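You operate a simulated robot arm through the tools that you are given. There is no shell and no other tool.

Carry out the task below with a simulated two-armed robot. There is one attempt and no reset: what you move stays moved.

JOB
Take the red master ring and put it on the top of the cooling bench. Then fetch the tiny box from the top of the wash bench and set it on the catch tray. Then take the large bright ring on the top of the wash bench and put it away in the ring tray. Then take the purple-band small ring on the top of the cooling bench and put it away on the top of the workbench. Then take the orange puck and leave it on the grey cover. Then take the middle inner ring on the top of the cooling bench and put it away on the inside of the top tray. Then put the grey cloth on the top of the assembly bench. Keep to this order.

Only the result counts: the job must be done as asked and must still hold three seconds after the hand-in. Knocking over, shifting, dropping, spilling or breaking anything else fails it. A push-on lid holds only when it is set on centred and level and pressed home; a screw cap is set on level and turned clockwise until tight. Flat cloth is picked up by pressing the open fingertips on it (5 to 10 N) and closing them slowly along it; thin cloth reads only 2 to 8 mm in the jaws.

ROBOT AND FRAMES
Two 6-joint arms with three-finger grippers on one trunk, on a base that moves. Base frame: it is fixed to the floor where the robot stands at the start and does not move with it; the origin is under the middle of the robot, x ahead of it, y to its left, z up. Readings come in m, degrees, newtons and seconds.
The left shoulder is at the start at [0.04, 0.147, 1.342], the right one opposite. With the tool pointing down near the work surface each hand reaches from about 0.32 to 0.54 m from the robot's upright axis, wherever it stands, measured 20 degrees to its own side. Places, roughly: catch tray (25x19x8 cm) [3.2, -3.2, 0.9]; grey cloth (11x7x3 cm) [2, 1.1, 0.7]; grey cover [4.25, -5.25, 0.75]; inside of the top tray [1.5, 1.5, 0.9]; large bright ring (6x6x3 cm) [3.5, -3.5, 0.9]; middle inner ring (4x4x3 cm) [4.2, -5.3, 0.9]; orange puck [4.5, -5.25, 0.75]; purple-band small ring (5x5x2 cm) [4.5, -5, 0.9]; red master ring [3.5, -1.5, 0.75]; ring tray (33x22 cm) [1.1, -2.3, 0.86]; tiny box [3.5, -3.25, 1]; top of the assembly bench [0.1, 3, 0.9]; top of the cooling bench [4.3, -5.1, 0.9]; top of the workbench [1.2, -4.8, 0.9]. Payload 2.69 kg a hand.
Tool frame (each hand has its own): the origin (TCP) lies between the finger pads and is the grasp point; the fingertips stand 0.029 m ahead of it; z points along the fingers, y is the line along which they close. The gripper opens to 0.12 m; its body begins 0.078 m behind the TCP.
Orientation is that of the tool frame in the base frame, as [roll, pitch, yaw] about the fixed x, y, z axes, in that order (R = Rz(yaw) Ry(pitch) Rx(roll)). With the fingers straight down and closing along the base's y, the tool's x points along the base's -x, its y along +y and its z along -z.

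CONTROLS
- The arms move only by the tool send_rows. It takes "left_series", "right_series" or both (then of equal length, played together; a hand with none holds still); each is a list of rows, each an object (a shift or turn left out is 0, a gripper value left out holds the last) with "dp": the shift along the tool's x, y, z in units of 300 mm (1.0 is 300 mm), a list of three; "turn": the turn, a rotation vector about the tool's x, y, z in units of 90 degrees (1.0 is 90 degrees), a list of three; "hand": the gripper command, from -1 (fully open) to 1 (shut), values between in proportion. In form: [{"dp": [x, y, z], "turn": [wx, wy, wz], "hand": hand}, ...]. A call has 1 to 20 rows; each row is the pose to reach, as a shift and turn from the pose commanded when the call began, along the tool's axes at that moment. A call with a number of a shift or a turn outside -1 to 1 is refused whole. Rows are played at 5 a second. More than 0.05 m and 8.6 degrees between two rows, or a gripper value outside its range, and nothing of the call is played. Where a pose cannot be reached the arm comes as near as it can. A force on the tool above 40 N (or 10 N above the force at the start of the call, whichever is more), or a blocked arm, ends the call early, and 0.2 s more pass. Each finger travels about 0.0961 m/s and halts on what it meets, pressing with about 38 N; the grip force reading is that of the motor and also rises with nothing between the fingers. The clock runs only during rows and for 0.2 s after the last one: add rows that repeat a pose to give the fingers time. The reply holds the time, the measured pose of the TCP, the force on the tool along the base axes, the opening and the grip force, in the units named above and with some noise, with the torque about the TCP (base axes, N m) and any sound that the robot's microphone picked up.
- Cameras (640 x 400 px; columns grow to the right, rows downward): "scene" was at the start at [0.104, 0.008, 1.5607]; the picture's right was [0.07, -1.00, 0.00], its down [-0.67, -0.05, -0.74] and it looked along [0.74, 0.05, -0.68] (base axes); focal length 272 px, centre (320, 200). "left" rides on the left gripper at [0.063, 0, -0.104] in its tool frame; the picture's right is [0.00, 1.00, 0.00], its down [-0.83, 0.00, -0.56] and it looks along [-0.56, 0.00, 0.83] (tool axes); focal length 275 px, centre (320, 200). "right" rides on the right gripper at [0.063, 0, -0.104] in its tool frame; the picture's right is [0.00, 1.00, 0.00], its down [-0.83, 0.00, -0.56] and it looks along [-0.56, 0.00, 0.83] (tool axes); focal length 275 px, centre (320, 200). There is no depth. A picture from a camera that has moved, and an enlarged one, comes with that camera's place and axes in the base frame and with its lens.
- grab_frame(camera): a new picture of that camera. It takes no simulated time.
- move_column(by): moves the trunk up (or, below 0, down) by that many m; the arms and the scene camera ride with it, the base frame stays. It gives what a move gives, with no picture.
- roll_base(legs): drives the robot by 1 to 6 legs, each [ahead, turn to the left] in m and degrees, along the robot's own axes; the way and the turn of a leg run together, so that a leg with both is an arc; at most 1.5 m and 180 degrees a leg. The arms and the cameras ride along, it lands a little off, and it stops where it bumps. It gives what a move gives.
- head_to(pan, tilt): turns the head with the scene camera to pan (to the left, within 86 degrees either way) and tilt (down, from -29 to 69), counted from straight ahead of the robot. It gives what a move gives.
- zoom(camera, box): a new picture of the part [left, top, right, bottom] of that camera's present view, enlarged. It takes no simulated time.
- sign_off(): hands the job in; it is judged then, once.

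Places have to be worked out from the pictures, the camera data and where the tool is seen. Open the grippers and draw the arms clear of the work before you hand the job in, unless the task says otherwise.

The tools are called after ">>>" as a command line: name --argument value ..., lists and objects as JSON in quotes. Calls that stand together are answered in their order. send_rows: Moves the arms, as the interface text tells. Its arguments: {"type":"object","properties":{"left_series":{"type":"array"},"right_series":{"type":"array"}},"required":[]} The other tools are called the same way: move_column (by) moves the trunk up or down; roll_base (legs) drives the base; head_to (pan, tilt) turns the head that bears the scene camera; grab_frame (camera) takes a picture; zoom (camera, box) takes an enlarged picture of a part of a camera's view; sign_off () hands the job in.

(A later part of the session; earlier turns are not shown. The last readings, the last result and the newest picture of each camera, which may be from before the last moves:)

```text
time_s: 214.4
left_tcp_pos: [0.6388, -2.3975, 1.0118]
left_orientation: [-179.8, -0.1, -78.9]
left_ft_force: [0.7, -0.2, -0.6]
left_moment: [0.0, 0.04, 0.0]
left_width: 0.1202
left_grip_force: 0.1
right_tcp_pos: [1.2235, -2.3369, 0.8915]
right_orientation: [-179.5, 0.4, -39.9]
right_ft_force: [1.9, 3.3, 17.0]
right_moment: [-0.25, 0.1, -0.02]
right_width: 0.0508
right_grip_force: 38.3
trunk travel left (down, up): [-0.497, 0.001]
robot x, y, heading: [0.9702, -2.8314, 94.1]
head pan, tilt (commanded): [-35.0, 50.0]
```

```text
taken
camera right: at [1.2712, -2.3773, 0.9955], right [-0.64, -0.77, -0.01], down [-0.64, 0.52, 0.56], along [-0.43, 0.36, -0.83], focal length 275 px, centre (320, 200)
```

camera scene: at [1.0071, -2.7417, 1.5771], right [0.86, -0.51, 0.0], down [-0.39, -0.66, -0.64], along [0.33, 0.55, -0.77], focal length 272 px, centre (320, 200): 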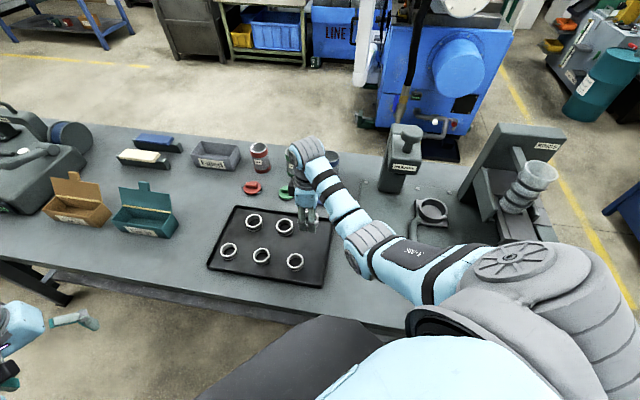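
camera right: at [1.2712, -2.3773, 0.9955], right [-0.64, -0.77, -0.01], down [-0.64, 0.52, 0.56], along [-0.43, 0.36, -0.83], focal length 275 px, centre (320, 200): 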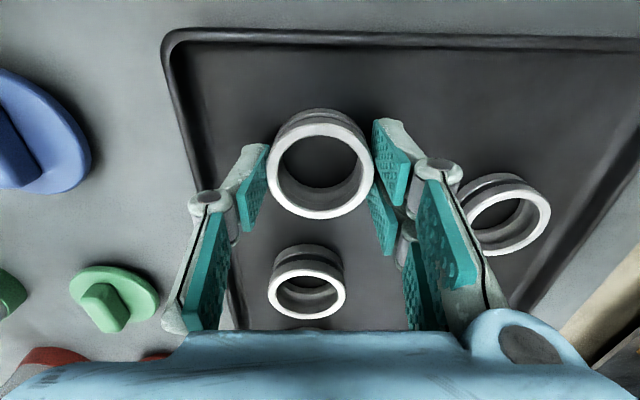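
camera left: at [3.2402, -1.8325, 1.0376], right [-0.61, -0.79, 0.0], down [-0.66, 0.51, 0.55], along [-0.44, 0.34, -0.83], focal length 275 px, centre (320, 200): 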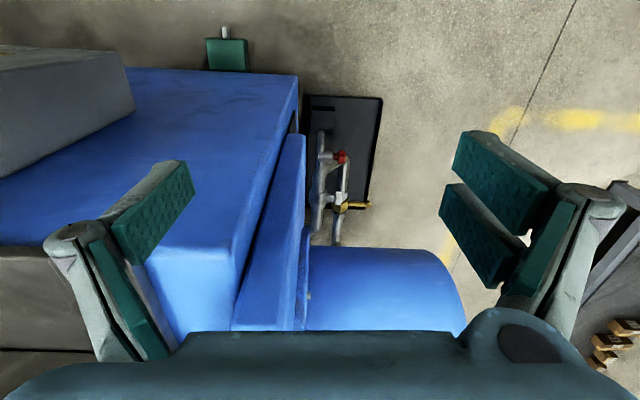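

Contact (17 N) — the ring is on the tray. I ease off, open just to ~68 mm, and lift straight up.

>>> send_rows --right_series '[{"dp": [0, 0, -0.005], "hand": 0.5}, {"dp": [0, 0, -0.005], "hand": 0.1}, {"dp": [0, 0, -0.005], "hand": -0.05}, {"dp": [0, 0, -0.005], "hand": -0.14}, {"dp": [0, 0, -0.005], "hand": -0.14}, {"dp": [0, 0, -0.05], "hand": -0.14}, {"dp": [0, 0, -0.12], "hand": -0.14}, {"dp": [0, 0, -0.2], "hand": -0.14}, {"dp": [0, 0, -0.28], "hand": -0.14}, {"dp": [0, 0, -0.28], "hand": -0.14}]'

>>> grab_frame --camera "right"

```text
time_s: 216.6
left_tcp_pos: [0.6387, -2.396, 1.0116]
left_orientation: [-179.8, -0.2, -78.9]
left_ft_force: [0.2, 0.2, 0.2]
left_moment: [0.01, 0.02, 0.04]
left_width: 0.1199
left_grip_force: 0.0
right_tcp_pos: [1.2236, -2.3383, 0.9738]
right_orientation: [-179.8, 0.3, -40.0]
right_ft_force: [0.4, -0.5, 0.9]
right_moment: [0.0, 0.0, 0.01]
right_width: 0.0683
right_grip_force: 0.0
trunk travel left (down, up): [-0.497, 0.001]
robot x, y, heading: [0.9698, -2.8303, 94.3]
head pan, tilt (commanded): [-35.0, 50.0]
```

```text
taken
camera right: at [1.2708, -2.3776, 1.0778], right [-0.64, -0.77, 0.0], down [-0.64, 0.53, 0.56], along [-0.43, 0.36, -0.83], focal length 275 px, centre (320, 200)
```

right: 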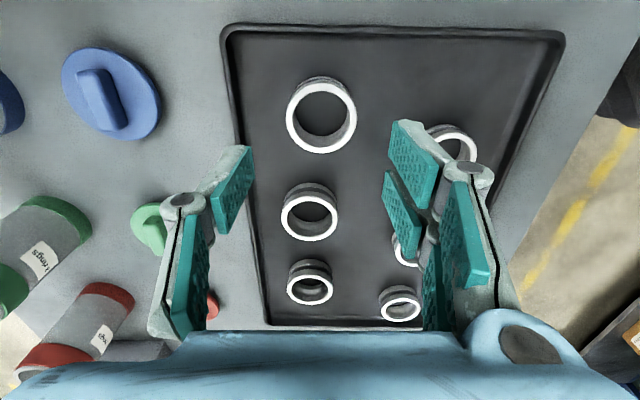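

Step 3 done: the bright ring is in the sixth place of the tray. Next: the purple-band ring behind the basket on the cooling bench. I retrace my path away from the bench and head back toward the cooling bench.

>>> roll_base --legs '[[0, 36.5], [-0.97, 0], [0, -156.5], [1.5, 0]]'

>>> head_to --pan 0 --tilt 20

>>> grab_frame --camera "scene"

```text
time_s: 236.8
left_tcp_pos: [3.5032, -4.1084, 1.0122]
left_orientation: [-179.7, -0.2, 161.3]
left_ft_force: [-0.2, -0.3, 0.1]
left_moment: [0.01, 0.01, 0.03]
left_width: 0.1199
left_grip_force: 0.0
right_tcp_pos: [3.2642, -4.6452, 0.9735]
right_orientation: [-179.8, 0.3, -159.6]
right_ft_force: [-0.7, -0.4, 0.1]
right_moment: [0.0, 0.02, 0.02]
right_width: 0.0683
right_grip_force: 0.0
trunk travel left (down, up): [-0.497, 0.001]
robot x, y, heading: [2.9654, -4.1836, -25.8]
head pan, tilt (commanded): [-35.0, 50.0]
```

```text
time_s: 237.8
left_tcp_pos: [3.5039, -4.1094, 1.0121]
left_orientation: [-179.8, -0.4, 161.4]
left_ft_force: [0.6, -0.1, 0.4]
left_moment: [0.03, 0.0, 0.01]
left_width: 0.1199
left_grip_force: 0.0
right_tcp_pos: [3.2659, -4.6452, 0.9727]
right_orientation: [-179.8, 0.3, -159.6]
right_ft_force: [0.8, -0.9, -0.1]
right_moment: [-0.03, 0.03, 0.0]
right_width: 0.0685
right_grip_force: 0.0
trunk travel left (down, up): [-0.497, 0.001]
robot x, y, heading: [2.9625, -4.1804, -25.3]
head pan, tilt (commanded): [0.0, 20.0]
```

```text
taken
camera scene: at [3.066, -4.2278, 1.6226], right [-0.43, -0.9, 0.0], down [-0.31, 0.15, -0.94], along [0.85, -0.4, -0.34], focal length 272 px, centre (320, 200)
```

scene: 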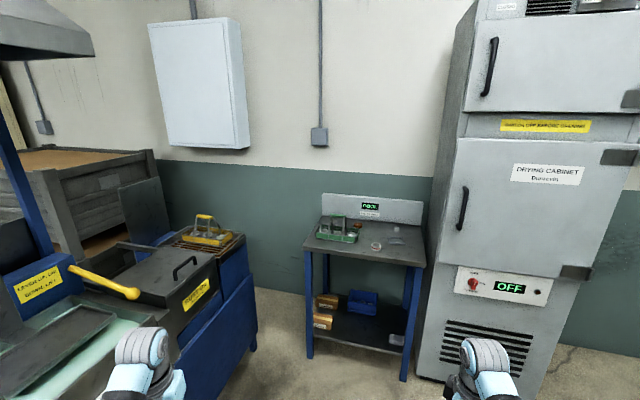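

The path is clear. I lower the trunk 8 cm for reach, raise the left hand above the basket handle's height (≈0.985), pull the right hand back and square it.

>>> move_column --by -0.08

>>> send_rows --left_series '[{"dp": [-0.02, 0, -0.07]}, {"dp": [-0.04, 0, -0.14]}, {"dp": [-0.06, 0, -0.21]}, {"dp": [-0.08, 0, -0.28]}, {"dp": [-0.1, 0, -0.34]}, {"dp": [-0.12, 0, -0.4]}, {"dp": [-0.13, 0, -0.43]}, {"dp": [-0.13, 0, -0.43]}]' --right_series '[{"dp": [0.0, 0.0, -0.06], "turn": [0, 0, 0.08], "hand": -0.14}, {"dp": [0.02, 0.02, -0.12], "turn": [0, 0, 0.16], "hand": -0.14}, {"dp": [0.05, 0.05, -0.18], "turn": [0, 0, 0.24], "hand": -0.14}, {"dp": [0.08, 0.08, -0.24], "turn": [0, 0, 0.32], "hand": -0.14}, {"dp": [0.11, 0.11, -0.267], "turn": [0, 0, 0.4], "hand": -0.14}, {"dp": [0.14, 0.143, -0.267], "turn": [0, 0, 0.48], "hand": -0.14}, {"dp": [0.14, 0.143, -0.267], "turn": [0, 0, 0.508], "hand": -0.14}, {"dp": [0.14, 0.143, -0.267], "turn": [0, 0, 0.508], "hand": -0.14}]'

```text
time_s: 238.9
left_tcp_pos: [3.5044, -4.109, 0.9316]
left_orientation: [-179.9, -0.3, 161.4]
left_ft_force: [-0.7, -0.2, 0.1]
left_moment: [0.0, 0.02, 0.03]
left_width: 0.12
left_grip_force: 0.0
right_tcp_pos: [3.2646, -4.6454, 0.8931]
right_orientation: [-179.8, 0.2, -159.7]
right_ft_force: [-0.4, -0.3, -0.1]
right_moment: [0.01, 0.0, -0.01]
right_width: 0.0684
right_grip_force: 0.0
trunk travel left (down, up): [-0.417, 0.081]
robot x, y, heading: [2.9606, -4.1797, -25.4]
head pan, tilt (commanded): [0.0, 20.0]
```

```text
time_s: 240.7
left_tcp_pos: [3.5805, -4.1318, 1.0495]
left_orientation: [-179.7, -0.2, 161.4]
left_ft_force: [-0.1, 0.5, 0.1]
left_moment: [0.01, -0.01, 0.0]
left_width: 0.1196
left_grip_force: 0.0
left hand out of reach, approached as far as the arm can: row 1, 2, 3, 4, 5, 6, 7, 8
right_tcp_pos: [3.2246, -4.6512, 0.9225]
right_orientation: [180.0, 0.5, 154.6]
right_ft_force: [0.8, -0.4, -0.4]
right_moment: [-0.02, 0.0, 0.02]
right_width: 0.0682
right_grip_force: 0.0
right hand out of reach, approached as far as the arm can: row 3, 4, 5, 6, 7, 8
trunk travel left (down, up): [-0.417, 0.081]
robot x, y, heading: [2.9628, -4.1801, -25.4]
head pan, tilt (commanded): [0.0, 20.0]
```

Both hands ended at their inner limits, so I bring the left hand inward by 10 cm and the right one forward and up, keeping both above the bench items.

>>> send_rows --left_series '[{"dp": [0, -0.08, 0]}, {"dp": [0, -0.16, 0]}, {"dp": [0, -0.24, 0]}, {"dp": [0, -0.32, 0]}, {"dp": [0, -0.32, 0]}]' --right_series '[{"dp": [-0.05, 0, 0]}, {"dp": [-0.1, 0, -0.04]}, {"dp": [-0.15, 0, -0.1]}, {"dp": [-0.17, 0, -0.17]}, {"dp": [-0.17, 0, -0.17]}]'

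```text
time_s: 241.9
left_tcp_pos: [3.5495, -4.2225, 1.0466]
left_orientation: [-179.8, -0.3, 161.6]
left_ft_force: [-0.9, 1.1, -0.1]
left_moment: [0.02, 0.03, -0.01]
left_width: 0.1203
left_grip_force: 0.0
right_tcp_pos: [3.2716, -4.6767, 0.9729]
right_orientation: [-179.9, 0.4, 154.8]
right_ft_force: [0.1, 0.0, 0.7]
right_moment: [0.03, 0.04, -0.02]
right_width: 0.0685
right_grip_force: 0.1
right hand out of reach, approached as far as the arm can: row 4, 5
trunk travel left (down, up): [-0.417, 0.081]
robot x, y, heading: [2.9661, -4.1817, -25.5]
head pan, tilt (commanded): [0.0, 20.0]
```

I drive up to the cooling bench front (axis about 0.30 m from its edge), then check before turning.

>>> roll_base --legs '[[0, 1.8], [1.1, 0]]'

>>> head_to --pan -10 --tilt 45

>>> grab_frame --camera "scene"

>>> grab_frame --camera "left"

```text
time_s: 248.0
left_tcp_pos: [4.5572, -4.6646, 1.0488]
left_orientation: [-179.9, -0.3, 162.2]
left_ft_force: [0.2, -0.2, -0.2]
left_moment: [0.05, 0.02, -0.02]
left_width: 0.1203
left_grip_force: 0.0
right_tcp_pos: [4.2872, -5.1219, 0.9728]
right_orientation: [179.9, 0.4, 155.4]
right_ft_force: [-0.5, 0.1, -0.6]
right_moment: [-0.01, -0.01, -0.01]
right_width: 0.0684
right_grip_force: 0.0
trunk travel left (down, up): [-0.417, 0.081]
robot x, y, heading: [3.9689, -4.6332, -24.8]
head pan, tilt (commanded): [0.0, 20.0]
```

```text
time_s: 248.8
left_tcp_pos: [4.5566, -4.6644, 1.0479]
left_orientation: [-179.8, -0.4, 162.2]
left_ft_force: [0.3, -0.4, -0.8]
left_moment: [0.02, 0.02, 0.0]
left_width: 0.1201
left_grip_force: 0.0
right_tcp_pos: [4.2881, -5.1233, 0.9712]
right_orientation: [179.9, 0.3, 155.5]
right_ft_force: [1.1, -0.3, -0.2]
right_moment: [-0.01, 0.02, -0.02]
right_width: 0.0684
right_grip_force: 0.1
trunk travel left (down, up): [-0.417, 0.081]
robot x, y, heading: [3.9733, -4.6321, -24.2]
head pan, tilt (commanded): [-10.0, 45.0]
```

```text
taken
camera scene: at [4.0579, -4.6848, 1.5047], right [-0.57, -0.82, 0.0], down [-0.58, 0.4, -0.71], along [0.58, -0.4, -0.71], focal length 272 px, centre (320, 200)
```

scene: 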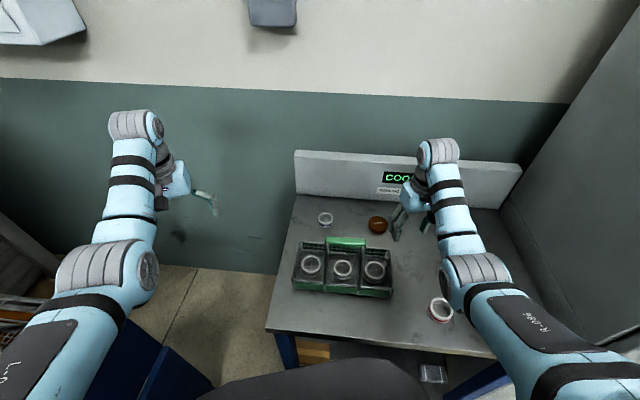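

```text
taken
camera left: at [4.4987, -4.6462, 1.1523], right [0.31, 0.95, 0.0], down [0.79, -0.26, 0.55], along [0.52, -0.17, -0.83], focal length 275 px, centre (320, 200)
```

left: 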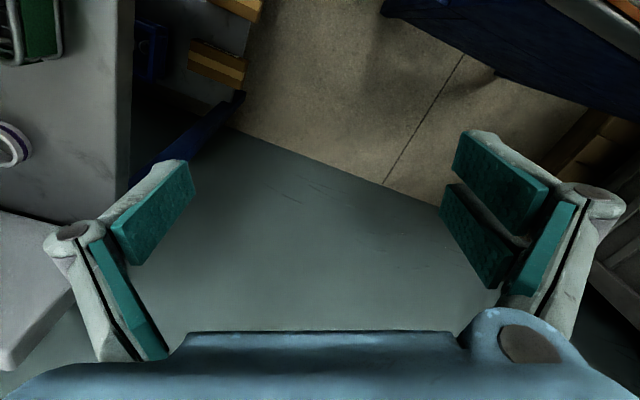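

The purple ring is at ≈[4.510, −5.011], about 10 cm behind the basket. I raise the left hand a bit more, edge forward 3 cm, and turn right so the left arm faces the bench sideways.

>>> send_rows --left_series '[{"dp": [0, 0, -0.04]}, {"dp": [0, 0, -0.07]}, {"dp": [0, 0, -0.07]}]'

>>> roll_base --legs '[[0.03, 0], [0, -75.5]]'

>>> head_to --pan 50 --tilt 45

>>> grab_frame --camera "scene"

>>> grab_frame --camera "left"

```text
time_s: 249.7
left_tcp_pos: [4.5624, -4.6671, 1.0679]
left_orientation: [-179.7, -0.3, 162.2]
left_ft_force: [0.5, -0.4, -0.3]
left_moment: [-0.01, -0.02, -0.01]
left_width: 0.1198
left_grip_force: 0.0
left hand out of reach, approached as far as the arm can: row 2, 3
right_tcp_pos: [4.2883, -5.1226, 0.9722]
right_orientation: [-179.9, 0.4, 155.5]
right_ft_force: [0.0, -0.9, -0.7]
right_moment: [-0.02, 0.01, 0.04]
right_width: 0.0682
right_grip_force: 0.0
trunk travel left (down, up): [-0.417, 0.081]
robot x, y, heading: [3.9748, -4.6312, -24.6]
head pan, tilt (commanded): [-10.0, 45.0]
```

```text
time_s: 252.5
left_tcp_pos: [4.406, -5.0765, 1.0672]
left_orientation: [-179.9, -0.3, 118.8]
left_ft_force: [0.6, 1.3, -0.3]
left_moment: [0.0, -0.01, 0.0]
left_width: 0.12
left_grip_force: 0.1
right_tcp_pos: [3.9014, -5.2148, 0.9721]
right_orientation: [179.1, 0.3, 113.0]
right_ft_force: [2.2, 2.3, 0.6]
right_moment: [-0.43, 0.37, 0.02]
right_width: 0.0687
right_grip_force: 0.0
trunk travel left (down, up): [-0.417, 0.081]
robot x, y, heading: [3.999, -4.6463, -68.0]
head pan, tilt (commanded): [-10.0, 45.0]
stopped in leg 2: the force on the tool passed its limit at 102 N (the readings are from after the stop); the commanded pose is now the measured one
```

```text
time_s: 253.8
left_tcp_pos: [4.4044, -5.0747, 1.0672]
left_orientation: [-179.8, -0.3, 118.8]
left_ft_force: [-0.2, -0.2, 0.5]
left_moment: [0.0, 0.01, -0.01]
left_width: 0.12
left_grip_force: 0.1
right_tcp_pos: [3.9007, -5.2158, 0.9715]
right_orientation: [179.1, 0.3, 113.0]
right_ft_force: [0.8, 2.0, -1.6]
right_moment: [-0.2, 0.1, -0.01]
right_width: 0.0685
right_grip_force: 0.0
trunk travel left (down, up): [-0.417, 0.081]
robot x, y, heading: [4.0003, -4.6438, -67.5]
head pan, tilt (commanded): [50.0, 45.0]
```

```text
taken
camera scene: at [4.085, -4.6861, 1.5047], right [-0.31, -0.95, 0.0], down [-0.67, 0.22, -0.71], along [0.67, -0.22, -0.71], focal length 272 px, centre (320, 200)
```

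scene: 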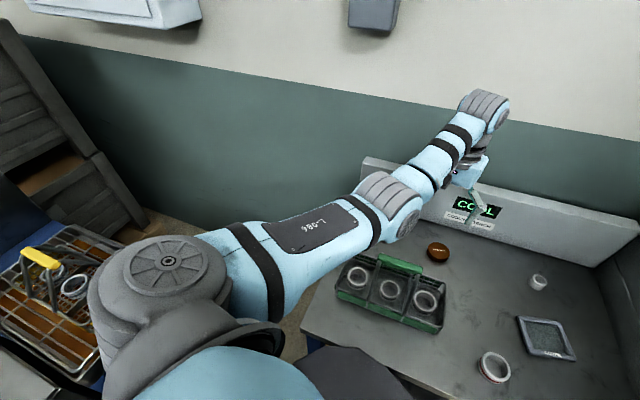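

```text
taken
camera left: at [4.3757, -5.0205, 1.1718], right [0.88, 0.48, 0.0], down [0.4, -0.73, 0.55], along [0.26, -0.49, -0.83], focal length 275 px, centre (320, 200)
```

left: 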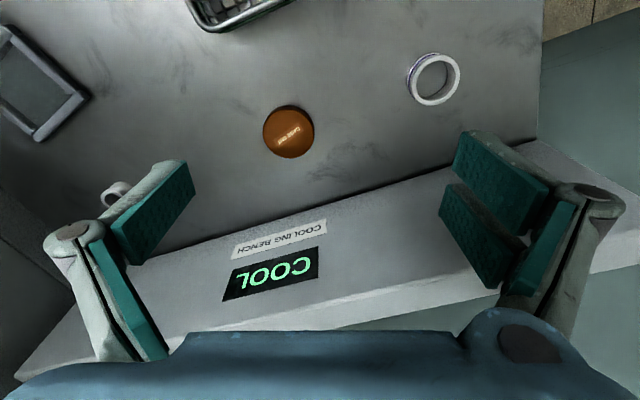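

The right hand bumped something (102 N) while sweeping — likely the drying cabinet's door handle; everything on the bench still looks in place. I check the right camera.

>>> grab_frame --camera "right"

>>> head_to --pan -20 --tilt 35

>>> grab_frame --camera "scene"

```text
taken
camera right: at [3.8734, -5.1565, 1.0772], right [0.92, 0.39, 0.02], down [0.32, -0.76, 0.56], along [0.23, -0.51, -0.83], focal length 275 px, centre (320, 200)
```

right: 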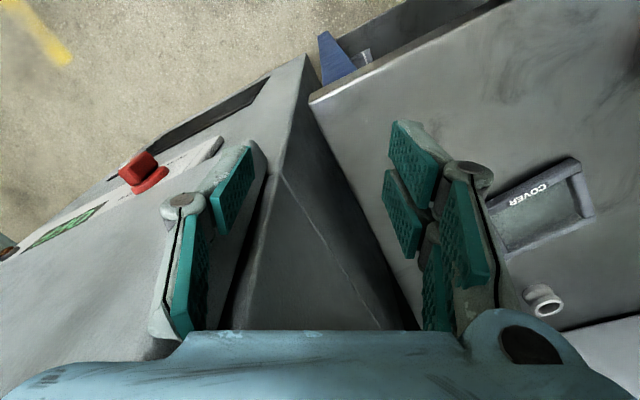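

```text
time_s: 255.2
left_tcp_pos: [4.4042, -5.0742, 1.0677]
left_orientation: [-179.9, -0.3, 118.8]
left_ft_force: [-0.5, 0.0, -0.2]
left_moment: [-0.01, 0.0, 0.0]
left_width: 0.1203
left_grip_force: 0.0
right_tcp_pos: [3.8999, -5.2158, 0.9726]
right_orientation: [179.0, 0.3, 112.9]
right_ft_force: [0.1, 0.9, 0.4]
right_moment: [-0.15, 0.11, 0.03]
right_width: 0.0684
right_grip_force: 0.0
trunk travel left (down, up): [-0.417, 0.081]
robot x, y, heading: [3.9984, -4.6442, -67.7]
head pan, tilt (commanded): [-20.0, 35.0]
```

```text
taken
camera scene: at [4.011, -4.7491, 1.5195], right [-1.0, -0.04, 0.0], down [-0.02, 0.57, -0.82], along [0.03, -0.82, -0.57], focal length 272 px, centre (320, 200)
```

scene: 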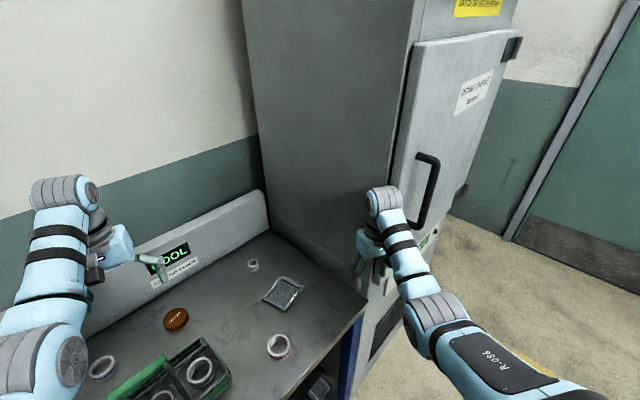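

The palm touched the drying cabinet's front corner. I move the right hand away from it, leftward in front of me over free space, in small steps.

>>> send_rows --right_series '[{"dp": [0.03, 0.05, 0]}, {"dp": [0.05, 0.15, 0]}, {"dp": [0.06, 0.28, 0]}, {"dp": [0.06, 0.42, 0]}, {"dp": [0.06, 0.56, 0]}, {"dp": [0.06, 0.7, 0]}, {"dp": [0.06, 0.84, 0]}, {"dp": [0.06, 0.96, 0]}, {"dp": [0.06, 0.96, 0]}]'

>>> grab_frame --camera "scene"

```text
time_s: 257.2
left_tcp_pos: [4.4052, -5.0751, 1.0672]
left_orientation: [-179.7, -0.3, 118.8]
left_ft_force: [0.1, -0.6, 0.3]
left_moment: [-0.03, -0.01, 0.01]
left_width: 0.12
left_grip_force: 0.1
right_tcp_pos: [4.137, -5.1175, 0.9713]
right_orientation: [-179.9, 0.4, 111.8]
right_ft_force: [0.3, 0.5, 0.6]
right_moment: [0.0, 0.01, -0.03]
right_width: 0.0687
right_grip_force: 0.0
right hand out of reach, approached as far as the arm can: row 1, 2, 3, 4, 5, 6, 7, 8, 9
trunk travel left (down, up): [-0.417, 0.081]
robot x, y, heading: [3.9957, -4.6423, -67.8]
head pan, tilt (commanded): [-20.0, 35.0]
```

```text
taken
camera scene: at [4.0112, -4.7494, 1.5195], right [-1.0, -0.04, 0.0], down [-0.02, 0.57, -0.82], along [0.03, -0.82, -0.57], focal length 272 px, centre (320, 200)
```

scene: 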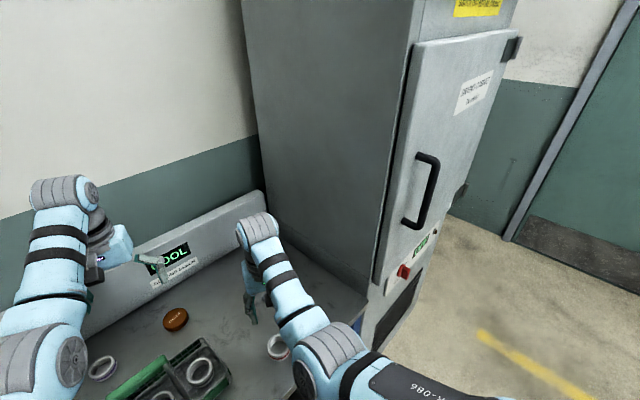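

The right hand is clear now. I turn 20° further right.

>>> roll_base --legs '[[0, -20]]'

>>> head_to --pan 55 --tilt 45

>>> grab_frame --camera "scene"

>>> grab_frame --camera "left"

```text
time_s: 258.6
left_tcp_pos: [4.2338, -5.187, 1.0678]
left_orientation: [-179.6, -0.3, 98.9]
left_ft_force: [0.5, 0.1, -0.8]
left_moment: [0.01, 0.0, -0.01]
left_width: 0.1199
left_grip_force: 0.0
right_tcp_pos: [3.9692, -5.1362, 0.9723]
right_orientation: [180.0, 0.5, 91.9]
right_ft_force: [-0.2, 1.2, 0.1]
right_moment: [0.02, 0.03, 0.02]
right_width: 0.0686
right_grip_force: 0.0
trunk travel left (down, up): [-0.417, 0.081]
robot x, y, heading: [4.0028, -4.6426, -87.5]
head pan, tilt (commanded): [-20.0, 35.0]
```

```text
time_s: 260.1
left_tcp_pos: [4.2339, -5.1864, 1.0673]
left_orientation: [-179.9, -0.3, 98.8]
left_ft_force: [0.2, 0.1, -0.2]
left_moment: [0.0, 0.01, 0.01]
left_width: 0.1199
left_grip_force: 0.1
right_tcp_pos: [3.964, -5.137, 0.9709]
right_orientation: [-179.7, 0.4, 91.6]
right_ft_force: [-0.2, 0.2, 1.4]
right_moment: [-0.02, 0.02, 0.02]
right_width: 0.0683
right_grip_force: 0.1
trunk travel left (down, up): [-0.417, 0.081]
robot x, y, heading: [3.9991, -4.6467, -87.8]
head pan, tilt (commanded): [55.0, 45.0]
```

```text
taken
camera scene: at [4.0689, -4.707, 1.5047], right [-0.54, -0.84, 0.0], down [-0.59, 0.38, -0.71], along [0.59, -0.38, -0.71], focal length 272 px, centre (320, 200)
```

scene: 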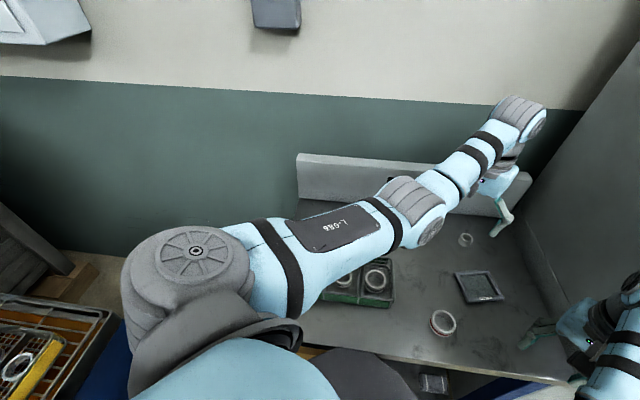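

```text
taken
camera left: at [4.2253, -5.1263, 1.1717], right [0.99, 0.15, 0.0], down [0.13, -0.82, 0.55], along [0.08, -0.55, -0.83], focal length 275 px, centre (320, 200)
```

left: 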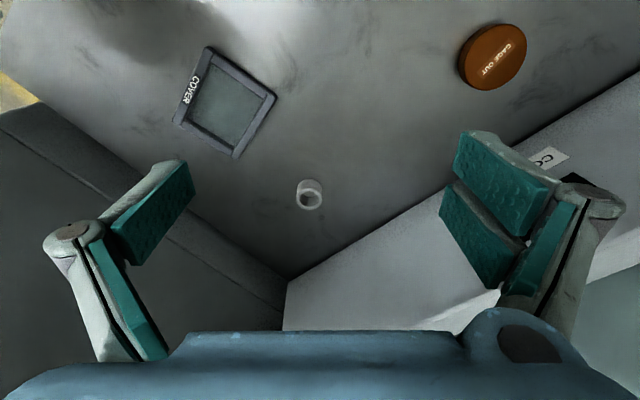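

I'm in position; the ring is 0.49 m from the left shoulder. I swing the left hand over it at height 1.07, well above the basket.

>>> send_rows --left_series '[{"dp": [0.054, 0.125, 0]}, {"dp": [0.109, 0.25, 0]}, {"dp": [0.163, 0.375, 0]}, {"dp": [0.218, 0.5, 0]}, {"dp": [0.272, 0.625, 0]}, {"dp": [0.327, 0.75, 0]}, {"dp": [0.381, 0.875, 0]}, {"dp": [0.436, 0.999, 0]}, {"dp": [0.436, 0.999, 0]}]'

>>> grab_frame --camera "left"

>>> grab_frame --camera "scene"

```text
time_s: 262.1
left_tcp_pos: [4.5224, -5.0567, 1.033]
left_orientation: [-179.7, -0.3, 98.9]
left_ft_force: [0.8, 0.8, -0.1]
left_moment: [0.01, 0.0, -0.03]
left_width: 0.1201
left_grip_force: 0.0
left hand out of reach, approached as far as the arm can: row 1, 2, 3, 4, 5, 6, 7, 8, 9
right_tcp_pos: [3.9651, -5.1365, 0.9707]
right_orientation: [-179.7, 0.6, 91.7]
right_ft_force: [0.3, 0.7, 0.2]
right_moment: [0.0, 0.02, -0.01]
right_width: 0.0684
right_grip_force: 0.1
trunk travel left (down, up): [-0.417, 0.081]
robot x, y, heading: [3.9965, -4.6442, -88.0]
head pan, tilt (commanded): [55.0, 45.0]
```

```text
taken
camera left: at [4.5143, -4.9952, 1.1383], right [0.99, 0.15, 0.0], down [0.13, -0.82, 0.55], along [0.08, -0.55, -0.83], focal length 275 px, centre (320, 200)
```

left: 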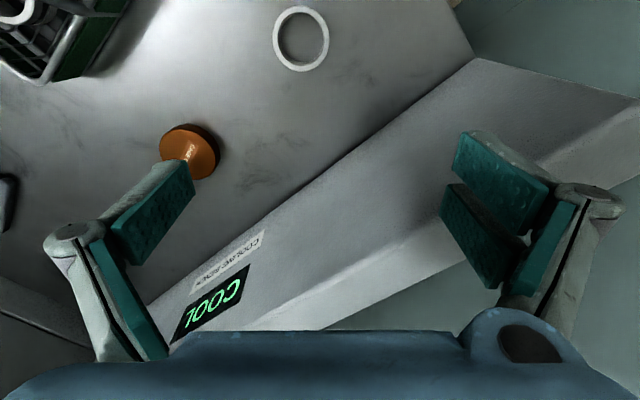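

```text
taken
camera scene: at [4.0695, -4.7067, 1.5047], right [-0.54, -0.84, 0.0], down [-0.6, 0.38, -0.71], along [0.59, -0.38, -0.71], focal length 272 px, centre (320, 200)
```

scene: 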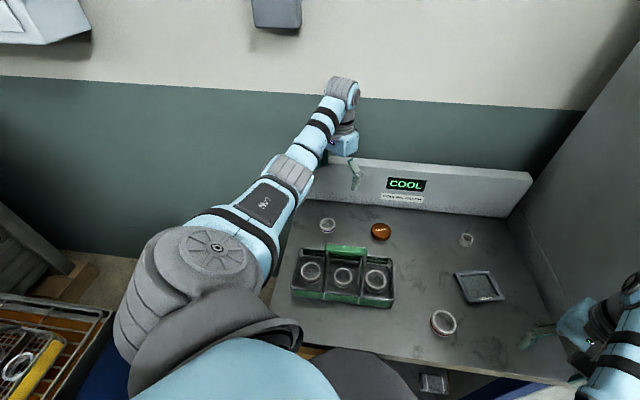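

The arm slid outward (too folded at that height). The ring measures ≈[4.500, −5.013]; I move over it at a lower, reachable height of 0.99.

>>> send_rows --left_series '[{"dp": [0.05, -0.017, 0.05], "hand": -0.5}, {"dp": [0.1, -0.034, 0.1], "hand": -0.5}, {"dp": [0.156, -0.051, 0.143], "hand": -0.5}, {"dp": [0.156, -0.051, 0.143], "hand": -0.5}]'

>>> grab_frame --camera "left"

```text
time_s: 263.1
left_tcp_pos: [4.4993, -5.0126, 0.9917]
left_orientation: [-179.8, -0.3, 98.9]
left_ft_force: [-0.7, -0.8, 0.2]
left_moment: [0.0, 0.0, 0.0]
left_width: 0.0899
left_grip_force: 0.0
right_tcp_pos: [3.9647, -5.1364, 0.9721]
right_orientation: [-179.7, 0.5, 91.8]
right_ft_force: [-0.8, -0.2, 0.1]
right_moment: [-0.02, 0.02, -0.01]
right_width: 0.0684
right_grip_force: 0.1
trunk travel left (down, up): [-0.417, 0.081]
robot x, y, heading: [3.999, -4.6459, -87.7]
head pan, tilt (commanded): [55.0, 45.0]
```

```text
taken
camera left: at [4.492, -4.9521, 1.0955], right [0.99, 0.15, 0.0], down [0.13, -0.82, 0.55], along [0.08, -0.55, -0.83], focal length 275 px, centre (320, 200)
```

left: 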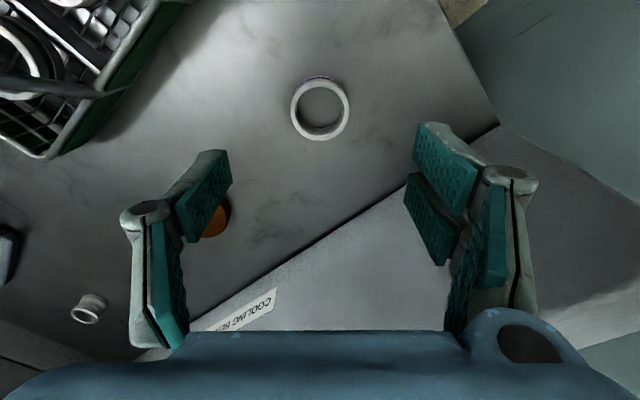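

The ring is exactly centred. I descend 10 cm to TCP ≈0.891.

>>> send_rows --left_series '[{"dp": [0, 0, 0.07], "hand": -0.5}, {"dp": [0, 0, 0.14], "hand": -0.5}, {"dp": [0, 0, 0.21], "hand": -0.5}, {"dp": [0, 0, 0.28], "hand": -0.5}, {"dp": [0, 0, 0.32], "hand": -0.4}, {"dp": [0, 0, 0.335], "hand": -0.4}, {"dp": [0, 0, 0.335], "hand": -0.4}]'

>>> grab_frame --camera "left"

```text
time_s: 264.7
left_tcp_pos: [4.4993, -5.012, 0.889]
left_orientation: [-179.8, -0.3, 98.9]
left_ft_force: [-0.5, 0.4, 0.1]
left_moment: [-0.03, -0.01, -0.01]
left_width: 0.084
left_grip_force: 0.1
right_tcp_pos: [3.9652, -5.1367, 0.9723]
right_orientation: [-179.6, 0.5, 91.7]
right_ft_force: [0.3, -1.0, 0.1]
right_moment: [0.01, 0.01, -0.02]
right_width: 0.0683
right_grip_force: 0.1
trunk travel left (down, up): [-0.417, 0.081]
robot x, y, heading: [3.9967, -4.6431, -87.7]
head pan, tilt (commanded): [55.0, 45.0]
```

```text
taken
camera left: at [4.492, -4.9514, 0.9948], right [0.99, 0.15, 0.0], down [0.13, -0.82, 0.55], along [0.08, -0.55, -0.83], focal length 275 px, centre (320, 200)
```

left: 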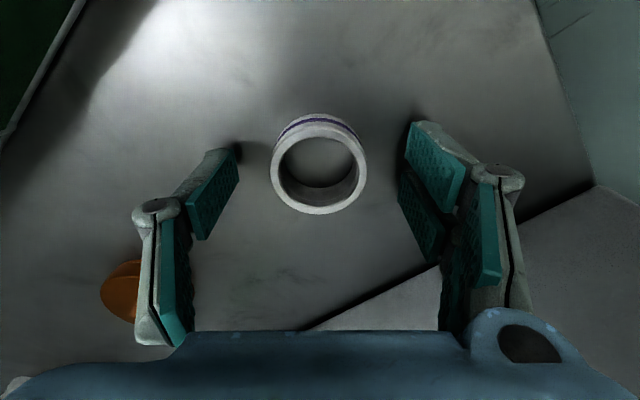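

Centred and no contact. I raise 2 mm and close on the ring.

>>> send_rows --left_series '[{"dp": [0, 0, -0.008], "hand": -0.2}, {"dp": [0, 0, -0.008], "hand": 0.1}, {"dp": [0, 0, -0.008], "hand": 0.3}, {"dp": [0, 0, -0.008], "hand": 0.5}, {"dp": [0, 0, -0.008], "hand": 0.5}]'

```text
time_s: 265.9
left_tcp_pos: [4.5003, -5.0128, 0.8926]
left_orientation: [-179.8, -0.3, 98.9]
left_ft_force: [0.1, 0.2, 1.3]
left_moment: [0.02, 0.08, 0.0]
left_width: 0.0457
left_grip_force: 37.9
right_tcp_pos: [3.9645, -5.1378, 0.9712]
right_orientation: [-179.7, 0.4, 91.7]
right_ft_force: [-1.3, -0.2, 0.5]
right_moment: [0.03, -0.02, -0.01]
right_width: 0.0684
right_grip_force: 0.1
trunk travel left (down, up): [-0.417, 0.081]
robot x, y, heading: [3.9968, -4.6454, -87.8]
head pan, tilt (commanded): [55.0, 45.0]
```

The purple-band ring is gripped (46 mm). I lift it, then raise the trunk so both hands clear the basket handle.

>>> send_rows --left_series '[{"dp": [0, 0, -0.06], "hand": 0.5}, {"dp": [0, 0, -0.12], "hand": 0.5}, {"dp": [0, 0, -0.18], "hand": 0.5}, {"dp": [0, 0, -0.24], "hand": 0.5}, {"dp": [0, 0, -0.29], "hand": 0.5}, {"dp": [0, 0, -0.29], "hand": 0.5}]'

>>> move_column --by 0.08

>>> grab_frame --camera "left"

```text
time_s: 267.3
left_tcp_pos: [4.5028, -5.015, 0.9802]
left_orientation: [-179.8, -0.3, 98.9]
left_ft_force: [-0.5, -0.2, -0.8]
left_moment: [-0.03, -0.04, -0.03]
left_width: 0.0456
left_grip_force: 37.6
right_tcp_pos: [3.9649, -5.1377, 0.9703]
right_orientation: [-179.7, 0.5, 91.6]
right_ft_force: [-0.1, -0.6, 0.4]
right_moment: [0.02, 0.0, 0.0]
right_width: 0.0686
right_grip_force: 0.2
trunk travel left (down, up): [-0.417, 0.081]
robot x, y, heading: [3.9993, -4.6447, -87.6]
head pan, tilt (commanded): [55.0, 45.0]
```

```text
time_s: 268.5
left_tcp_pos: [4.5041, -5.0149, 1.0604]
left_orientation: [-179.9, -0.3, 98.9]
left_ft_force: [0.1, 0.1, -1.4]
left_moment: [0.03, 0.01, -0.04]
left_width: 0.0457
left_grip_force: 38.3
right_tcp_pos: [3.965, -5.1367, 1.0508]
right_orientation: [-179.8, 0.5, 91.7]
right_ft_force: [-0.2, -0.4, 0.5]
right_moment: [0.02, -0.02, 0.01]
right_width: 0.0685
right_grip_force: 0.0
trunk travel left (down, up): [-0.497, 0.001]
robot x, y, heading: [3.9981, -4.6464, -87.8]
head pan, tilt (commanded): [55.0, 45.0]
```

```text
taken
camera left: at [4.494, -4.9533, 1.1641], right [0.99, 0.15, 0.0], down [0.13, -0.82, 0.55], along [0.08, -0.55, -0.83], focal length 275 px, centre (320, 200)
```

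left: 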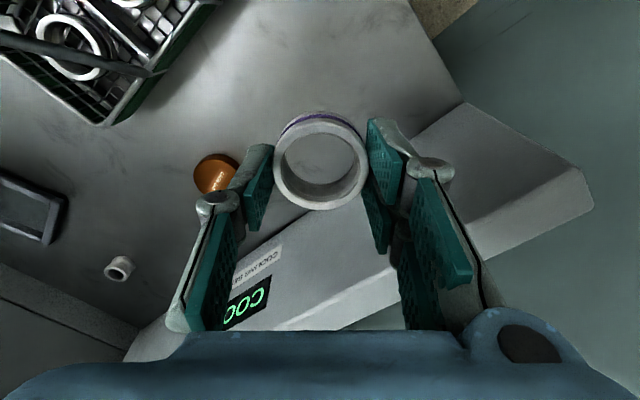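

Ring held. I bring the left hand back in front, then turn left and reverse out along my entry path.

>>> send_rows --left_series '[{"dp": [-0.053, -0.123, 0], "hand": 0.5}, {"dp": [-0.106, -0.245, 0], "hand": 0.5}, {"dp": [-0.159, -0.368, 0], "hand": 0.5}, {"dp": [-0.212, -0.49, 0], "hand": 0.5}, {"dp": [-0.264, -0.613, 0], "hand": 0.5}, {"dp": [-0.317, -0.736, 0], "hand": 0.5}, {"dp": [-0.37, -0.858, 0], "hand": 0.5}, {"dp": [-0.423, -0.981, 0], "hand": 0.5}, {"dp": [-0.423, -0.981, 0], "hand": 0.5}]'

>>> roll_base --legs '[[0, 63], [-1.05, 0]]'

>>> head_to --pan -75 --tilt 20

>>> grab_frame --camera "scene"

```text
time_s: 270.5
left_tcp_pos: [4.2303, -5.1861, 1.0591]
left_orientation: [-179.9, -0.3, 98.9]
left_ft_force: [0.3, -0.2, -1.2]
left_moment: [0.01, 0.03, -0.03]
left_width: 0.0455
left_grip_force: 37.6
left hand out of reach, approached as far as the arm can: row 2, 3, 4, 5
right_tcp_pos: [3.9636, -5.1371, 1.05]
right_orientation: [-179.6, 0.5, 91.6]
right_ft_force: [-0.3, 0.8, 0.2]
right_moment: [-0.02, 0.01, 0.0]
right_width: 0.0687
right_grip_force: 0.0
trunk travel left (down, up): [-0.497, 0.001]
robot x, y, heading: [3.996, -4.6434, -87.5]
head pan, tilt (commanded): [55.0, 45.0]
```

```text
time_s: 278.5
left_tcp_pos: [3.6658, -4.2498, 1.0589]
left_orientation: [-179.8, -0.4, 160.7]
left_ft_force: [-0.3, 1.1, -1.8]
left_moment: [-0.03, -0.01, -0.02]
left_width: 0.0457
left_grip_force: 37.7
right_tcp_pos: [3.4984, -4.4605, 1.0497]
right_orientation: [-179.8, 0.5, 153.6]
right_ft_force: [-0.1, 0.5, -1.0]
right_moment: [0.03, 0.0, -0.02]
right_width: 0.0683
right_grip_force: 0.1
trunk travel left (down, up): [-0.497, 0.001]
robot x, y, heading: [3.0806, -4.1981, -25.8]
head pan, tilt (commanded): [55.0, 45.0]
```

```text
time_s: 280.6
left_tcp_pos: [3.6658, -4.2474, 1.0596]
left_orientation: [-179.8, -0.3, 160.8]
left_ft_force: [-0.1, -0.3, -1.8]
left_moment: [-0.04, 0.04, 0.02]
left_width: 0.0455
left_grip_force: 38.0
right_tcp_pos: [3.4966, -4.4621, 1.0499]
right_orientation: [-179.6, 0.5, 153.6]
right_ft_force: [0.1, 0.6, 0.8]
right_moment: [-0.03, 0.02, -0.01]
right_width: 0.0682
right_grip_force: 0.0
trunk travel left (down, up): [-0.497, 0.001]
robot x, y, heading: [3.0759, -4.1979, -25.9]
head pan, tilt (commanded): [-75.0, 20.0]
```

```text
taken
camera scene: at [3.0799, -4.2969, 1.6227], right [-0.98, 0.19, 0.0], down [0.06, 0.34, -0.94], along [-0.18, -0.92, -0.34], focal length 272 px, centre (320, 200)
```

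scene: 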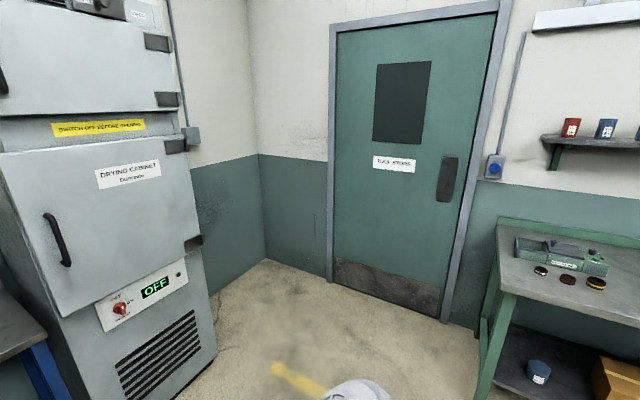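

The ring is safely out. The workbench is the green bench along the right wall (front edge ≈[2.09, −5.11] to [0.81, −3.92]); I drive to face it.

>>> roll_base --legs '[[0, -169], [1.1, 0], [0, 65]]'

>>> head_to --pan 0 --tilt 25

>>> grab_frame --camera "scene"

```text
time_s: 296.1
left_tcp_pos: [1.8103, -4.4177, 1.0597]
left_orientation: [-179.8, -0.4, 54.4]
left_ft_force: [0.9, -0.4, -0.8]
left_moment: [0.01, 0.02, -0.02]
left_width: 0.0458
left_grip_force: 37.9
right_tcp_pos: [1.6522, -4.1948, 1.0495]
right_orientation: [-179.6, 0.4, 47.0]
right_ft_force: [-0.3, 0.3, 0.6]
right_moment: [-0.01, 0.02, -0.03]
right_width: 0.0683
right_grip_force: 0.0
trunk travel left (down, up): [-0.497, 0.001]
robot x, y, heading: [2.0235, -3.8737, -132.3]
head pan, tilt (commanded): [-75.0, 20.0]
```

```text
time_s: 297.6
left_tcp_pos: [1.8106, -4.4176, 1.0587]
left_orientation: [-179.8, -0.3, 54.4]
left_ft_force: [-0.2, 0.0, -1.0]
left_moment: [0.0, -0.02, -0.02]
left_width: 0.0458
left_grip_force: 37.5
right_tcp_pos: [1.6534, -4.1951, 1.0493]
right_orientation: [-179.6, 0.5, 47.0]
right_ft_force: [-0.1, 0.4, -0.2]
right_moment: [-0.01, 0.03, 0.0]
right_width: 0.0682
right_grip_force: 0.0
trunk travel left (down, up): [-0.497, 0.001]
robot x, y, heading: [2.0228, -3.8723, -132.4]
head pan, tilt (commanded): [0.0, 25.0]
```

```text
taken
camera scene: at [1.9494, -3.9509, 1.6146], right [-0.74, 0.67, 0.0], down [0.28, 0.31, -0.91], along [-0.61, -0.67, -0.42], focal length 272 px, centre (320, 200)
```

scene: 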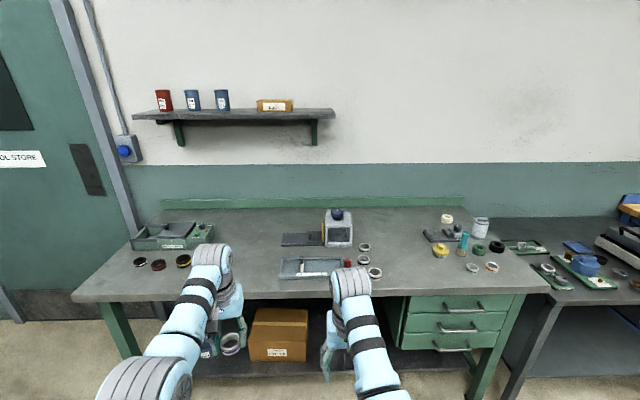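

I zoom to find a free spot on the workbench.

>>> zoom --camera "scene" --box '[70, 190, 390, 310]'

```text
2.00 times, centred on (230, 250) of scene
camera zoom: at [1.9494, -3.9509, 1.6146], right [-0.74, 0.67, 0.0], down [0.28, 0.31, -0.91], along [-0.61, -0.67, -0.42], focal length 544 px, centre (500, 100)
```

zoom: 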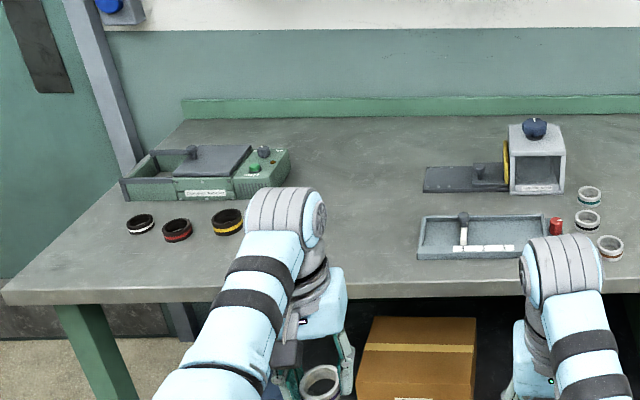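

A free spot at about [1.575, −4.82], 13 cm in from the front edge, between the yellow-banded ring and the small tray. I drive up so the left hand is over it.

>>> roll_base --legs '[[0, 9.6], [0.52, 0], [0, -7.2]]'

>>> grab_frame --camera "left"

>>> head_to --pan 15 --tilt 45

>>> grab_frame --camera "scene"

```text
time_s: 301.9
left_tcp_pos: [1.5541, -4.8709, 1.0593]
left_orientation: [-179.6, -0.2, 57.0]
left_ft_force: [0.0, 0.7, -0.7]
left_moment: [-0.02, 0.0, -0.02]
left_width: 0.0458
left_grip_force: 38.2
right_tcp_pos: [1.3852, -4.657, 1.0504]
right_orientation: [-179.4, 0.6, 49.7]
right_ft_force: [0.4, -0.9, 0.0]
right_moment: [0.01, 0.03, -0.01]
right_width: 0.0683
right_grip_force: 0.2
trunk travel left (down, up): [-0.497, 0.001]
robot x, y, heading: [1.7386, -4.312, -129.8]
head pan, tilt (commanded): [0.0, 25.0]
```

```text
taken
camera left: at [1.5892, -4.8201, 1.1643], right [0.84, -0.55, -0.01], down [-0.45, -0.7, 0.55], along [-0.31, -0.46, -0.83], focal length 275 px, centre (320, 200)
```

left: 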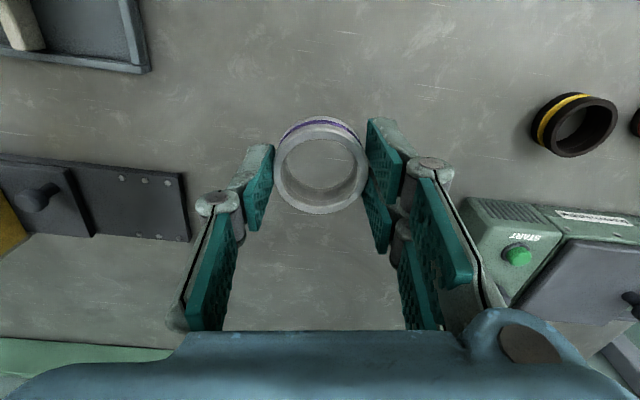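

```text
time_s: 302.7
left_tcp_pos: [1.5514, -4.8702, 1.0599]
left_orientation: [-179.8, -0.3, 57.0]
left_ft_force: [-0.1, 0.2, -0.4]
left_moment: [0.0, 0.0, 0.0]
left_width: 0.0457
left_grip_force: 37.9
right_tcp_pos: [1.3837, -4.6549, 1.0505]
right_orientation: [-179.6, 0.6, 49.5]
right_ft_force: [0.6, -0.4, 0.3]
right_moment: [-0.01, 0.01, 0.01]
right_width: 0.0684
right_grip_force: 0.1
trunk travel left (down, up): [-0.497, 0.001]
robot x, y, heading: [1.7389, -4.3091, -129.4]
head pan, tilt (commanded): [15.0, 45.0]
```

```text
taken
camera scene: at [1.6942, -4.4006, 1.5841], right [-0.91, 0.42, 0.0], down [0.3, 0.64, -0.71], along [-0.3, -0.64, -0.71], focal length 272 px, centre (320, 200)
```

scene: 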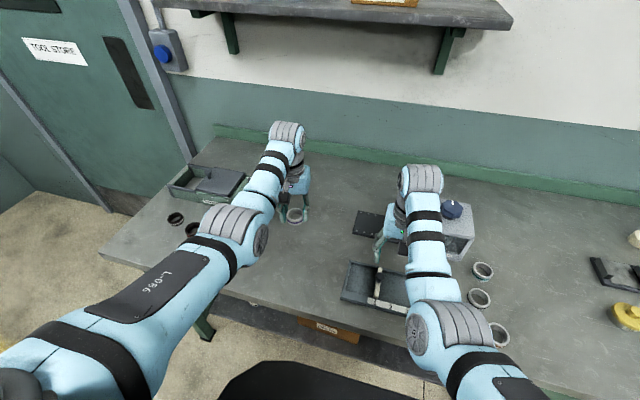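

The spot below is free. I move back 5.5 cm for reach and descend to TCP 0.93, then step down to contact.

>>> send_rows --left_series '[{"dp": [0.06, 0, 0.08], "hand": 0.5}, {"dp": [0.12, 0, 0.18], "hand": 0.5}, {"dp": [0.18, 0, 0.28], "hand": 0.5}, {"dp": [0.18, 0, 0.38], "hand": 0.5}, {"dp": [0.18, 0, 0.43], "hand": 0.5}, {"dp": [0.18, 0, 0.43], "hand": 0.5}]'

>>> send_rows --left_series '[{"dp": [0, 0, 0.015], "hand": 0.5}, {"dp": [0, 0, 0.03], "hand": 0.5}, {"dp": [0, 0, 0.045], "hand": 0.5}, {"dp": [0, 0, 0.045], "hand": 0.5}]'

```text
time_s: 304.1
left_tcp_pos: [1.5805, -4.824, 0.9304]
left_orientation: [-179.8, -0.2, 57.1]
left_ft_force: [-0.4, -1.0, -1.3]
left_moment: [0.0, -0.03, 0.02]
left_width: 0.0456
left_grip_force: 38.1
right_tcp_pos: [1.3831, -4.6543, 1.0507]
right_orientation: [-179.5, 0.6, 49.7]
right_ft_force: [0.3, -0.1, -0.2]
right_moment: [-0.02, -0.01, 0.03]
right_width: 0.0683
right_grip_force: 0.0
trunk travel left (down, up): [-0.497, 0.001]
robot x, y, heading: [1.7419, -4.3119, -129.6]
head pan, tilt (commanded): [15.0, 45.0]
```

```text
time_s: 305.1
left_tcp_pos: [1.582, -4.8255, 0.9175]
left_orientation: [-179.8, -0.3, 56.9]
left_ft_force: [-0.5, -0.1, -0.4]
left_moment: [0.01, 0.02, 0.03]
left_width: 0.0458
left_grip_force: 37.9
right_tcp_pos: [1.3837, -4.6553, 1.0514]
right_orientation: [-179.6, 0.6, 49.6]
right_ft_force: [-0.2, -0.7, -0.6]
right_moment: [0.05, -0.02, 0.01]
right_width: 0.0683
right_grip_force: 0.0
trunk travel left (down, up): [-0.497, 0.001]
robot x, y, heading: [1.7426, -4.3174, -129.5]
head pan, tilt (commanded): [15.0, 45.0]
```

>>> send_rows --left_series '[{"dp": [0, 0, 0.008], "hand": 0.5}, {"dp": [0, 0, 0.016], "hand": 0.5}, {"dp": [0, 0, 0.024], "hand": 0.5}, {"dp": [0, 0, 0.024], "hand": 0.5}]'

```text
time_s: 306.1
left_tcp_pos: [1.5812, -4.8243, 0.9127]
left_orientation: [-179.8, 0.1, 57.1]
left_ft_force: [-0.2, -8.4, 29.0]
left_moment: [-0.26, -0.04, 0.01]
left_width: 0.0462
left_grip_force: 37.9
right_tcp_pos: [1.3844, -4.6531, 1.0522]
right_orientation: [-179.5, 0.8, 49.6]
right_ft_force: [0.2, 0.4, -0.2]
right_moment: [0.02, -0.06, 0.01]
right_width: 0.0684
right_grip_force: 0.0
trunk travel left (down, up): [-0.497, 0.001]
robot x, y, heading: [1.7401, -4.3133, -129.9]
head pan, tilt (commanded): [15.0, 45.0]
```

Contact (29 N) at TCP 0.913: the ring is down on the workbench. I ease off, open to ~8 cm, and lift.

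>>> send_rows --left_series '[{"dp": [0, 0, -0.008], "hand": 0.5}, {"dp": [0, 0, -0.008], "hand": 0.1}, {"dp": [0, 0, -0.008], "hand": -0.15}, {"dp": [0, 0, -0.008], "hand": -0.33}, {"dp": [0, 0, -0.008], "hand": -0.33}, {"dp": [0, 0, -0.08], "hand": -0.33}, {"dp": [0, 0, -0.16], "hand": -0.33}, {"dp": [0, 0, -0.24], "hand": -0.33}, {"dp": [0, 0, -0.24], "hand": -0.33}]'

>>> grab_frame --camera "left"

```text
time_s: 308.1
left_tcp_pos: [1.5818, -4.8242, 0.9809]
left_orientation: [-179.7, -0.3, 57.0]
left_ft_force: [-0.5, 0.4, -0.7]
left_moment: [-0.01, 0.0, 0.04]
left_width: 0.0798
left_grip_force: 0.0
right_tcp_pos: [1.3835, -4.6558, 1.0504]
right_orientation: [-179.6, 0.7, 49.6]
right_ft_force: [-0.1, 0.9, 0.2]
right_moment: [0.0, 0.0, 0.04]
right_width: 0.0684
right_grip_force: 0.1
trunk travel left (down, up): [-0.497, 0.001]
robot x, y, heading: [1.7364, -4.3141, -129.8]
head pan, tilt (commanded): [15.0, 45.0]
```

```text
taken
camera left: at [1.6167, -4.7729, 1.0869], right [0.84, -0.55, 0.0], down [-0.46, -0.7, 0.55], along [-0.31, -0.46, -0.83], focal length 275 px, centre (320, 200)
```

left: 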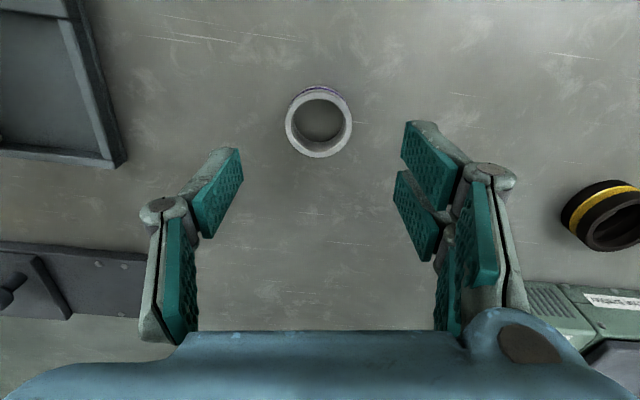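

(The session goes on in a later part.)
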